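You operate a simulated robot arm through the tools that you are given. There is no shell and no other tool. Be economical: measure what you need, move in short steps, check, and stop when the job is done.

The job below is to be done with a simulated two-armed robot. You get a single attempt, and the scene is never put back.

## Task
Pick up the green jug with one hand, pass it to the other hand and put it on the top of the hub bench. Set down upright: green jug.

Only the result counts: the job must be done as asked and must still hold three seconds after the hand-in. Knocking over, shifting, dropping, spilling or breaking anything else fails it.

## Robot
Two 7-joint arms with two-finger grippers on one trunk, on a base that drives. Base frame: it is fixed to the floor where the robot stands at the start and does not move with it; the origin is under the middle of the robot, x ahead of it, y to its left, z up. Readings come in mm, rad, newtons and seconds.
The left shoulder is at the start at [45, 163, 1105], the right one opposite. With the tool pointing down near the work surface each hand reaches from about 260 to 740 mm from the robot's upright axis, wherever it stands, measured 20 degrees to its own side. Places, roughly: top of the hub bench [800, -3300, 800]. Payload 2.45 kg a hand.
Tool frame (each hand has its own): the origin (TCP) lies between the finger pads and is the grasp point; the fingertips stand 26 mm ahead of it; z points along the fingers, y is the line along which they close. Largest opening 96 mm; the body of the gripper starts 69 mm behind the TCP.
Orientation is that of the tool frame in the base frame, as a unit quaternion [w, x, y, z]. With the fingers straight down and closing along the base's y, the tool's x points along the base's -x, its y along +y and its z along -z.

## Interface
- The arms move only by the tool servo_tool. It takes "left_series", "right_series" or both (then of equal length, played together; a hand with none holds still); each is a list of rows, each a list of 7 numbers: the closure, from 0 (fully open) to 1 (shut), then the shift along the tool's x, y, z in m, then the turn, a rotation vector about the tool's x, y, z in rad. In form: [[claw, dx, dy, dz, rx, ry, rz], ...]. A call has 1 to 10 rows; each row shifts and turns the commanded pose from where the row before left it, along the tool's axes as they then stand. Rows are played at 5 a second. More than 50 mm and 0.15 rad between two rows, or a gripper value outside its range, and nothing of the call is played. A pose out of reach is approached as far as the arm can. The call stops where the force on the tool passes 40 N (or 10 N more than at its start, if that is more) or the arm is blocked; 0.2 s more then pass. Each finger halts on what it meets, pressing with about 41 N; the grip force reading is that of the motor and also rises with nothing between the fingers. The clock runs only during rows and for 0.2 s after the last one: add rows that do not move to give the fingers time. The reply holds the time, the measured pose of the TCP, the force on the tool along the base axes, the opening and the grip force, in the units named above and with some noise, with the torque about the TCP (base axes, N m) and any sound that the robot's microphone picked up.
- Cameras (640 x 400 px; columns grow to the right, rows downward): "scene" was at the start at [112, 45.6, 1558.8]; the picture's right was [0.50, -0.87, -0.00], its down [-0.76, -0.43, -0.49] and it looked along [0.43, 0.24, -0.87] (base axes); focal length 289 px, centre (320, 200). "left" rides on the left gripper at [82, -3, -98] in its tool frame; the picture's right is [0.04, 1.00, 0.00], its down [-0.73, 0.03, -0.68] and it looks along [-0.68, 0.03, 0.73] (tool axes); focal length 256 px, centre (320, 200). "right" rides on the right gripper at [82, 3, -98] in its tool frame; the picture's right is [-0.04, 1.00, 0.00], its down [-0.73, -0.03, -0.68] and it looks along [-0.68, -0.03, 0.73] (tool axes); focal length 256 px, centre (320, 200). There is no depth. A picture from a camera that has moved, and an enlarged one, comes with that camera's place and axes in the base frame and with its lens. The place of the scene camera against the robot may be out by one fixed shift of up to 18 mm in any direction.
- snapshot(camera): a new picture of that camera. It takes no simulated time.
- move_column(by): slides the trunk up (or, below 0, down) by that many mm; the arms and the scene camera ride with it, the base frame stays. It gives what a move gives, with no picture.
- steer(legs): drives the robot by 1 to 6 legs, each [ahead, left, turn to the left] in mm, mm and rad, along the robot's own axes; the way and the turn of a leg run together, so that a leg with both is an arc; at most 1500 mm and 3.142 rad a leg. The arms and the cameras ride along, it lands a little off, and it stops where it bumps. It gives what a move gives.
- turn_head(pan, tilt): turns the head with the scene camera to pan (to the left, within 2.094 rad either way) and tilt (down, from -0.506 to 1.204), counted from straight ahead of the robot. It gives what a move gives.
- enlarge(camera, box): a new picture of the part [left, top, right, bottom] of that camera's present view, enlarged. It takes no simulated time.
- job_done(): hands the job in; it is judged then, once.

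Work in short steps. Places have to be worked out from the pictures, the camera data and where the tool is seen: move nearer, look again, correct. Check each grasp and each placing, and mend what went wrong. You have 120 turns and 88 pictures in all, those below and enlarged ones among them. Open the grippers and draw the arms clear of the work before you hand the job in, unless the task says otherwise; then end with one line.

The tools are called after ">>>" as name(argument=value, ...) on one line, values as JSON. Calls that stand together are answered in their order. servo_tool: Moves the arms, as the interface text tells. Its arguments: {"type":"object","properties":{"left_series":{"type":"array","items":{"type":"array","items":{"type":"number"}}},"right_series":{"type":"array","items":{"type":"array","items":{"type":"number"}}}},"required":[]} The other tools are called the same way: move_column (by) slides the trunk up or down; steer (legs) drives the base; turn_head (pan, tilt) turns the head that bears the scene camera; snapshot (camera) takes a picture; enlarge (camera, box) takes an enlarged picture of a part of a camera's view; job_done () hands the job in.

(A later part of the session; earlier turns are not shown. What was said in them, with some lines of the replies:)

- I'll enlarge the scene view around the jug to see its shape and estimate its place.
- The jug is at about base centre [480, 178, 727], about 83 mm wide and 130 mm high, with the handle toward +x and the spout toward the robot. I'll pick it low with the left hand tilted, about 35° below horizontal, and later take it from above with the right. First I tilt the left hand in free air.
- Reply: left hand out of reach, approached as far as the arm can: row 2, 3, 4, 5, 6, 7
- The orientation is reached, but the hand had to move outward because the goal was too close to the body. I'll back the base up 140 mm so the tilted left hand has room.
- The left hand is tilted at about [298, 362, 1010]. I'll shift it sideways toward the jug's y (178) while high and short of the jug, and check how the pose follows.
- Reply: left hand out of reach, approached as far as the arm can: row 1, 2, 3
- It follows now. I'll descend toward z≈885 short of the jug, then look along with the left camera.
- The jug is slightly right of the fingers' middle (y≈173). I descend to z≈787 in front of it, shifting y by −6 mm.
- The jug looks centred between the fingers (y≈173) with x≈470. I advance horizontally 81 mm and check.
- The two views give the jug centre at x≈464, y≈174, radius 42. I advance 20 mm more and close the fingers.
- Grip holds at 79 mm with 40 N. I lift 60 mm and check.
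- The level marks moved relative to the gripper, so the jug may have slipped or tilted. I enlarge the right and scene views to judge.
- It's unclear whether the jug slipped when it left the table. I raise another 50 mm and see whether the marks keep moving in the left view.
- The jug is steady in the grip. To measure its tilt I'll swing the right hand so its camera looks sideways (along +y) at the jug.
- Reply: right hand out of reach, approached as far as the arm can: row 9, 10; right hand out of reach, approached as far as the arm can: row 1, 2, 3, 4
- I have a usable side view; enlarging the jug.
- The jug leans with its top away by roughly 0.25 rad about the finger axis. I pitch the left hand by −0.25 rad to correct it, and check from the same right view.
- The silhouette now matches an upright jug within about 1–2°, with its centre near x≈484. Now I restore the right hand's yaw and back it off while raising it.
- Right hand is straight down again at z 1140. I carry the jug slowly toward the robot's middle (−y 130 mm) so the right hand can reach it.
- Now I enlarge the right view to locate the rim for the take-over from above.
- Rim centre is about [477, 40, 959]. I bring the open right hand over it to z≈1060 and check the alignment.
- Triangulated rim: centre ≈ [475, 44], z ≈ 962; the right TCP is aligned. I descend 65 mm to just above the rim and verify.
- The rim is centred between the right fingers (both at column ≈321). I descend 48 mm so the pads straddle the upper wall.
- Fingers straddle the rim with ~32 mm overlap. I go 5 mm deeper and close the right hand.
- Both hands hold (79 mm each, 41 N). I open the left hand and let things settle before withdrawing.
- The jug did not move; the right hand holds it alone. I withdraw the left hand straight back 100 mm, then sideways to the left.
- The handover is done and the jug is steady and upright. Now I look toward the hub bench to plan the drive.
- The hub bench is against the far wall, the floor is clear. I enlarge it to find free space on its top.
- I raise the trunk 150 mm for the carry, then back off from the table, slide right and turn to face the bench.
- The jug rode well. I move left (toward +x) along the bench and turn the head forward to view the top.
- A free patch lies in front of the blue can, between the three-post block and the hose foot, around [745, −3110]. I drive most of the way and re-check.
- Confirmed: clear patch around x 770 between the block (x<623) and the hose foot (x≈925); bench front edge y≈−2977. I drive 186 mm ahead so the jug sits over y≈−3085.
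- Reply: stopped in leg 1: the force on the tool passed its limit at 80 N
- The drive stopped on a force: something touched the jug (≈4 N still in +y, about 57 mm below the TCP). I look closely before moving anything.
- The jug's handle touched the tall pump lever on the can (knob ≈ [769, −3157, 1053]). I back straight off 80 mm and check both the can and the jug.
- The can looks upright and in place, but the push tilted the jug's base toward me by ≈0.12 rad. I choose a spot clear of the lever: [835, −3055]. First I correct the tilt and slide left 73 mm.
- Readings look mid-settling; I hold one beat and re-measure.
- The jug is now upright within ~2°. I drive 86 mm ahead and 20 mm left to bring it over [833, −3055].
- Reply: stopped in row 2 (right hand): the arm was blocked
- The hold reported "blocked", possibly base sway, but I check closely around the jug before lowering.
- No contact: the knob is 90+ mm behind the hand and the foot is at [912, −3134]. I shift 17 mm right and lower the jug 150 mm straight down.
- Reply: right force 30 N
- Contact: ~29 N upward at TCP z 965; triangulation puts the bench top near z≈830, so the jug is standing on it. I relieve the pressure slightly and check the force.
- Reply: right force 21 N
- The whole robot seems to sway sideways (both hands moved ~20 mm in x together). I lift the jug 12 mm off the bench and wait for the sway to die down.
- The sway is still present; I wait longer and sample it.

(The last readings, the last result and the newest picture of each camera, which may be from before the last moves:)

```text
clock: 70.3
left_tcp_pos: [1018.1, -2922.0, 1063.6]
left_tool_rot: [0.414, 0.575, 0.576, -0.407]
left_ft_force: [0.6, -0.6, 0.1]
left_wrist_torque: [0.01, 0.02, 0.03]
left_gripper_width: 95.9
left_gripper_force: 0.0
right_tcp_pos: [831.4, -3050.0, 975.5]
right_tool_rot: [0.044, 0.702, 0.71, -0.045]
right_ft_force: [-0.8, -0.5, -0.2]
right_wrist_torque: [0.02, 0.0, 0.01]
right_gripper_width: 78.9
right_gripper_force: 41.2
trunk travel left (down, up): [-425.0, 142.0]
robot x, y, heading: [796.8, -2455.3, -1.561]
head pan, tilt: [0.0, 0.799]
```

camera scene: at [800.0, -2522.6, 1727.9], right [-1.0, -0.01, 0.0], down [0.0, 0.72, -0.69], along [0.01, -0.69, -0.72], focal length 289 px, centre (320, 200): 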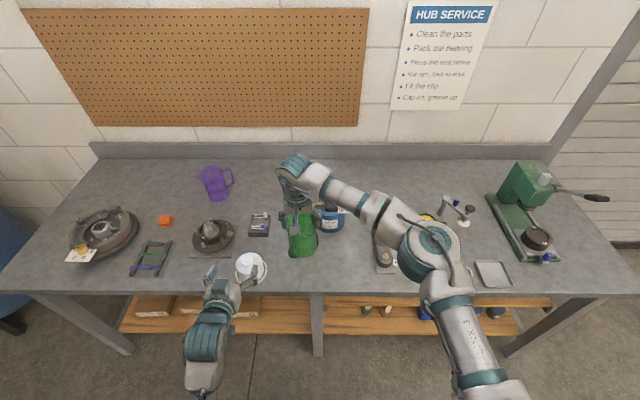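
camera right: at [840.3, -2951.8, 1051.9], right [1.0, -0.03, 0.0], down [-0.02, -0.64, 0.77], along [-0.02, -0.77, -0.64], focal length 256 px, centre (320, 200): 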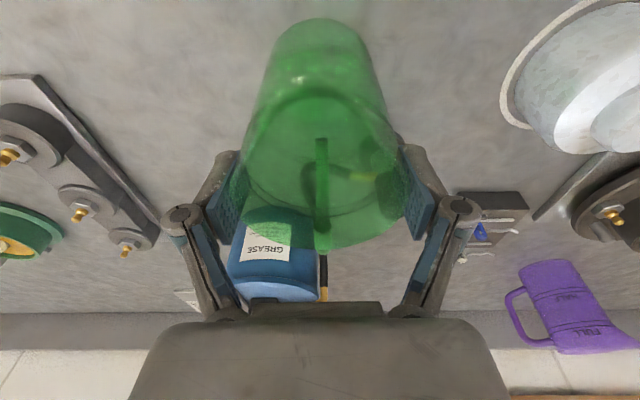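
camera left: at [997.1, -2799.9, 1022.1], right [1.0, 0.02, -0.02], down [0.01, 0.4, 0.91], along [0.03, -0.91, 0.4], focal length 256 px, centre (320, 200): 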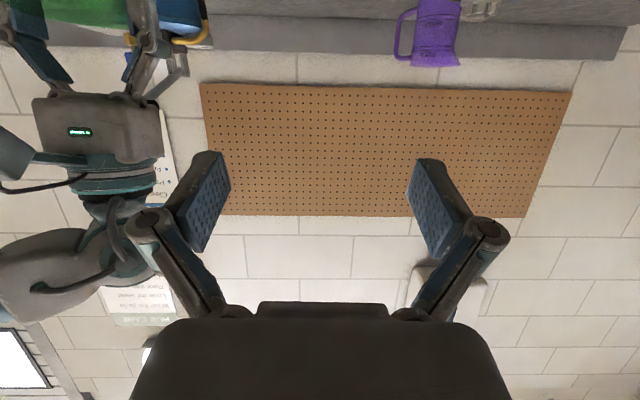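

The sway has died out (TCP steady at [832, −3048, 976]). I lower gently in small steps until light contact.

>>> servo_tool(right_series=[[1, 0.0004, 0, 0.0035, 0, 0, 0], [1, 0.0004, 0, 0.0035, 0, 0, 0], [1, 0, 0, 0, 0, 0, 0]])

>>> servo_tool(right_series=[[1, 0.0002, 0, 0.002, 0, 0, 0], [1, 0, 0, 0, 0, 0, 0]])

```text
clock: 71.1
left_tcp_pos: [1017.7, -2921.3, 1064.4]
left_tool_rot: [0.414, 0.575, 0.577, -0.406]
left_ft_force: [-0.2, -1.0, 0.0]
left_wrist_torque: [0.03, 0.03, -0.01]
left_gripper_width: 96.0
left_gripper_force: 0.0
right_tcp_pos: [832.2, -3048.7, 970.7]
right_tool_rot: [0.045, 0.701, 0.71, -0.045]
right_ft_force: [-0.5, -0.6, 0.0]
right_wrist_torque: [0.02, 0.0, 0.01]
right_gripper_width: 79.1
right_gripper_force: 41.3
trunk travel left (down, up): [-425.0, 142.0]
robot x, y, heading: [801.8, -2454.5, -1.563]
head pan, tilt: [0.0, 0.799]
```

```text
clock: 71.7
left_tcp_pos: [1017.8, -2922.2, 1064.3]
left_tool_rot: [0.414, 0.575, 0.577, -0.406]
left_ft_force: [-0.4, -0.7, -1.0]
left_wrist_torque: [0.0, -0.02, 0.01]
left_gripper_width: 95.9
left_gripper_force: 0.1
right_tcp_pos: [830.6, -3048.5, 968.9]
right_tool_rot: [0.044, 0.701, 0.71, -0.044]
right_ft_force: [-0.3, -0.2, -1.2]
right_wrist_torque: [-0.01, -0.01, 0.02]
right_gripper_width: 79.3
right_gripper_force: 41.0
trunk travel left (down, up): [-425.0, 142.0]
robot x, y, heading: [802.4, -2456.3, -1.558]
head pan, tilt: [0.0, 0.799]
```

No contact yet; two more 2 mm steps, checking force each time.

>>> servo_tool(right_series=[[1, 0.0002, 0, 0.002, 0, 0, 0], [1, 0, 0, 0, 0, 0, 0]])

>>> servo_tool(right_series=[[1, 0.0002, 0, 0.0015, 0, 0, 0], [1, 0, 0, 0, 0, 0, 0]])

```text
clock: 72.3
left_tcp_pos: [1017.5, -2921.3, 1064.8]
left_tool_rot: [0.414, 0.575, 0.577, -0.407]
left_ft_force: [0.5, -0.1, -0.3]
left_wrist_torque: [0.01, 0.02, 0.02]
left_gripper_width: 96.0
left_gripper_force: 0.0
right_tcp_pos: [831.3, -3049.7, 966.3]
right_tool_rot: [0.044, 0.702, 0.709, -0.045]
right_ft_force: [-0.4, -0.1, -1.0]
right_wrist_torque: [0.03, 0.05, 0.01]
right_gripper_width: 79.2
right_gripper_force: 41.1
trunk travel left (down, up): [-425.0, 142.0]
robot x, y, heading: [797.1, -2456.7, -1.564]
head pan, tilt: [0.0, 0.799]
```

```text
clock: 72.9
left_tcp_pos: [1017.7, -2920.9, 1064.6]
left_tool_rot: [0.413, 0.576, 0.577, -0.406]
left_ft_force: [0.4, -0.8, 0.2]
left_wrist_torque: [0.02, 0.01, -0.04]
left_gripper_width: 96.3
left_gripper_force: 0.3
right_tcp_pos: [830.8, -3050.2, 963.8]
right_tool_rot: [0.044, 0.702, 0.71, -0.045]
right_ft_force: [0.4, 0.2, 0.8]
right_wrist_torque: [0.01, 0.06, 0.0]
right_gripper_width: 78.7
right_gripper_force: 41.4
trunk travel left (down, up): [-425.0, 142.0]
robot x, y, heading: [800.4, -2458.5, -1.56]
head pan, tilt: [0.0, 0.799]
```

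Force just starts to rise. Another 2 mm should give light contact that squares the base.

>>> servo_tool(right_series=[[1, 0.0002, 0, 0.0015, 0, 0, 0], [1, 0, 0, 0, 0, 0, 0]])

>>> servo_tool(right_series=[[1, 0.0002, 0, 0.0015, 0, 0, 0], [1, 0, 0, 0, 0, 0, 0]])

>>> enlarge(camera="right", box=[200, 0, 460, 280])

```text
clock: 73.5
left_tcp_pos: [1017.8, -2920.5, 1065.4]
left_tool_rot: [0.414, 0.574, 0.577, -0.406]
left_ft_force: [0.5, -0.3, 0.2]
left_wrist_torque: [0.02, 0.0, 0.02]
left_gripper_width: 96.0
left_gripper_force: 0.2
right_tcp_pos: [829.8, -3049.1, 964.1]
right_tool_rot: [0.045, 0.702, 0.709, -0.046]
right_ft_force: [0.5, 1.3, 8.8]
right_wrist_torque: [0.12, 0.37, -0.05]
right_gripper_width: 79.0
right_gripper_force: 40.8
trunk travel left (down, up): [-425.0, 142.0]
robot x, y, heading: [799.0, -2456.3, -1.564]
head pan, tilt: [0.0, 0.799]
```

```text
clock: 74.1
left_tcp_pos: [1018.1, -2920.0, 1064.5]
left_tool_rot: [0.414, 0.574, 0.577, -0.407]
left_ft_force: [-0.2, -0.7, -0.4]
left_wrist_torque: [0.0, -0.02, 0.01]
left_gripper_width: 96.0
left_gripper_force: 0.0
right_tcp_pos: [830.3, -3048.4, 962.8]
right_tool_rot: [0.045, 0.702, 0.71, -0.046]
right_ft_force: [1.0, -2.5, 22.0]
right_wrist_torque: [0.12, 0.4, 0.06]
right_gripper_width: 79.6
right_gripper_force: 41.1
trunk travel left (down, up): [-425.0, 142.0]
robot x, y, heading: [800.5, -2454.6, -1.563]
head pan, tilt: [0.0, 0.799]
```

```text
1.43 times, centred on (330, 140) of right
camera zoom: at [833.7, -2954.6, 1051.0], right [1.0, -0.03, 0.0], down [-0.02, -0.64, 0.77], along [-0.02, -0.77, -0.64], focal length 366 px, centre (306, 286)
```

zoom: 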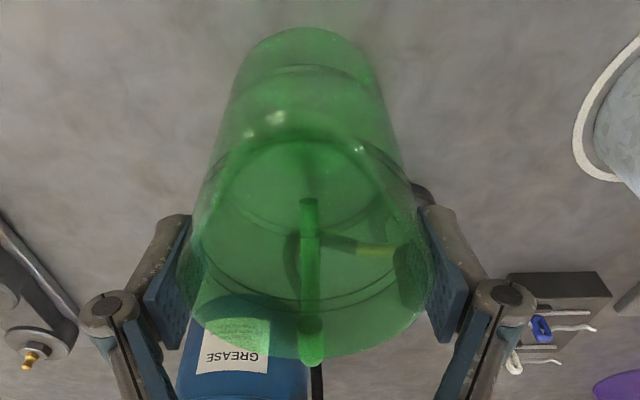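

Jug stands firmly (22 N). I relieve 2 mm and open the fingers gradually.

>>> servo_tool(right_series=[[1, -0.0002, 0, -0.002, 0, 0, 0], [0.16, 0, 0, 0, 0, 0, 0], [0.12, 0, 0, 0, 0, 0, 0], [0.06, 0, 0, 0, 0, 0, 0], [0, 0, 0, 0, 0, 0, 0], [0, 0, 0, 0, 0, 0, 0]])

>>> snapshot(camera="right")

```text
clock: 75.5
left_tcp_pos: [1018.7, -2921.4, 1064.6]
left_tool_rot: [0.414, 0.574, 0.577, -0.407]
left_ft_force: [-0.1, 0.2, -0.5]
left_wrist_torque: [0.02, -0.02, -0.01]
left_gripper_width: 95.8
left_gripper_force: 0.2
right_tcp_pos: [831.5, -3049.0, 963.1]
right_tool_rot: [0.044, 0.702, 0.71, -0.045]
right_ft_force: [-1.0, 0.6, -0.3]
right_wrist_torque: [0.02, 0.01, -0.01]
right_gripper_width: 96.1
right_gripper_force: 0.0
trunk travel left (down, up): [-425.0, 142.0]
robot x, y, heading: [798.9, -2457.0, -1.561]
head pan, tilt: [0.0, 0.799]
```

```text
18 pictures are left
camera right: at [833.8, -2955.4, 1051.2], right [1.0, -0.03, 0.0], down [-0.02, -0.64, 0.77], along [-0.02, -0.77, -0.64], focal length 256 px, centre (320, 200)
```

right: 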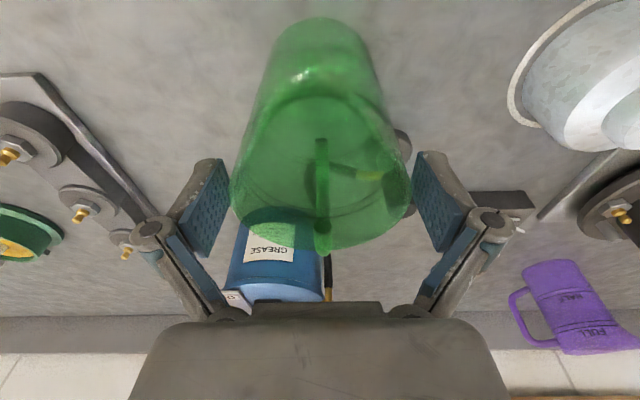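

The jug stands free between the open fingers. I raise the right hand straight up.

>>> servo_tool(right_series=[[0, -0.0012, 0, -0.01, 0, 0, 0], [0, -0.0024, 0, -0.02, 0, 0, 0], [0, -0.0036, 0, -0.03, 0, 0, 0], [0, -0.0036, 0, -0.03, 0, 0, 0], [0, -0.0036, 0, -0.03, 0, 0, 0], [0, 0, 0, 0, 0, 0, 0]])

>>> snapshot(camera="right")

```text
clock: 76.9
left_tcp_pos: [1017.2, -2920.5, 1066.3]
left_tool_rot: [0.414, 0.575, 0.577, -0.406]
left_ft_force: [-0.5, -0.1, 0.1]
left_wrist_torque: [-0.01, 0.0, -0.02]
left_gripper_width: 95.9
left_gripper_force: 0.1
right_tcp_pos: [831.8, -3048.5, 1084.4]
right_tool_rot: [0.043, 0.701, 0.71, -0.044]
right_ft_force: [-0.3, 0.2, -0.7]
right_wrist_torque: [0.01, 0.0, -0.03]
right_gripper_width: 95.8
right_gripper_force: 0.0
trunk travel left (down, up): [-425.0, 142.0]
robot x, y, heading: [800.2, -2456.8, -1.56]
head pan, tilt: [0.0, 0.799]
```

```text
17 pictures are left
camera right: at [834.2, -2954.2, 1171.9], right [1.0, -0.03, 0.0], down [-0.02, -0.64, 0.76], along [-0.02, -0.76, -0.64], focal length 256 px, centre (320, 200)
```

right: 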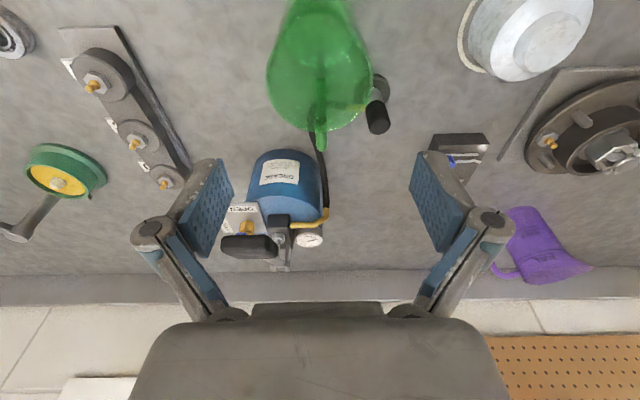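

The jug stands upright on the bench and everything nearby looks in place. I drive straight back to clear the arms and take a final look.

>>> steer(legs=[[-500, 0, 0]])

>>> turn_head(pan=0.0, tilt=0.6)

>>> snapshot(camera="scene")

```text
clock: 79.8
left_tcp_pos: [1014.4, -2421.7, 1063.7]
left_tool_rot: [0.416, 0.572, 0.58, -0.404]
left_ft_force: [1.0, 0.8, 0.0]
left_wrist_torque: [-0.04, -0.02, -0.03]
left_gripper_width: 96.0
left_gripper_force: 0.1
right_tcp_pos: [828.5, -2548.0, 1083.4]
right_tool_rot: [0.043, 0.7, 0.711, -0.044]
right_ft_force: [0.4, 0.1, -0.2]
right_wrist_torque: [-0.02, -0.02, -0.01]
right_gripper_width: 95.9
right_gripper_force: 0.0
trunk travel left (down, up): [-425.0, 142.0]
robot x, y, heading: [794.5, -1959.1, -1.557]
head pan, tilt: [0.0, 0.799]
```

```text
clock: 80.5
left_tcp_pos: [1014.2, -2417.6, 1065.7]
left_tool_rot: [0.416, 0.573, 0.578, -0.406]
left_ft_force: [-0.2, 0.0, -0.4]
left_wrist_torque: [0.0, -0.01, 0.01]
left_gripper_width: 96.1
left_gripper_force: 0.2
right_tcp_pos: [827.8, -2544.9, 1085.2]
right_tool_rot: [0.045, 0.7, 0.712, -0.045]
right_ft_force: [0.0, -0.1, 0.6]
right_wrist_torque: [-0.05, 0.0, -0.01]
right_gripper_width: 96.0
right_gripper_force: 0.1
trunk travel left (down, up): [-425.0, 142.0]
robot x, y, heading: [791.9, -1957.3, -1.557]
head pan, tilt: [0.0, 0.6]
```

```text
16 pictures are left
camera scene: at [802.4, -2028.3, 1744.9], right [-1.0, -0.01, 0.0], down [-0.01, 0.57, -0.82], along [0.01, -0.82, -0.57], focal length 289 px, centre (320, 200)
```

scene: 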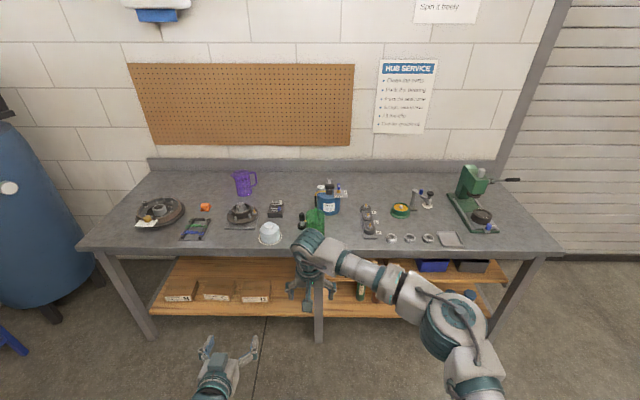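

>>> enlarge(camera="scene", box=[260, 170, 400, 255])

```text
4.57 times, centred on (330, 212) of scene
camera zoom: at [802.4, -2028.3, 1744.9], right [-1.0, -0.01, 0.0], down [-0.01, 0.57, -0.82], along [0.01, -0.82, -0.57], focal length 1322 px, centre (274, 143)
```

zoom: 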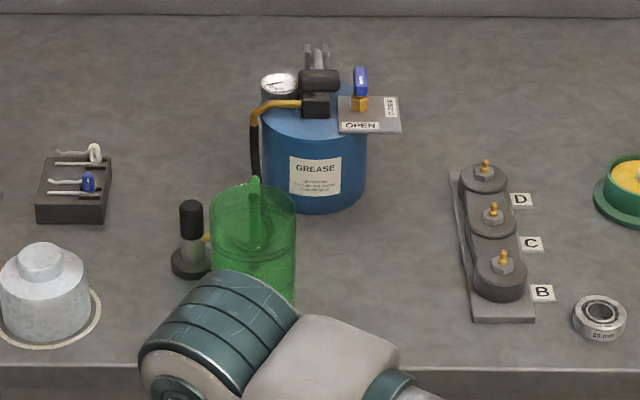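

The job is finished: I picked the green jug up with the left hand, passed it to the right and set it upright on the front of the hub bench, with both grippers open and clear. On the way in, its handle bumped the grease can's pump lever hard enough to stop the robot. Afterwards the can stood upright and looked unmoved relative to the block beside it, within a few millimetres.

>>> job_done()

```text
The job is handed in.
```

The green jug is standing upright on the hub bench, passed from the left hand to the right, and both grippers are open and clear; the jug's handle did bump the grease can's pump lever on the way in, but the can looks upright and unmoved to within a few millimetres.
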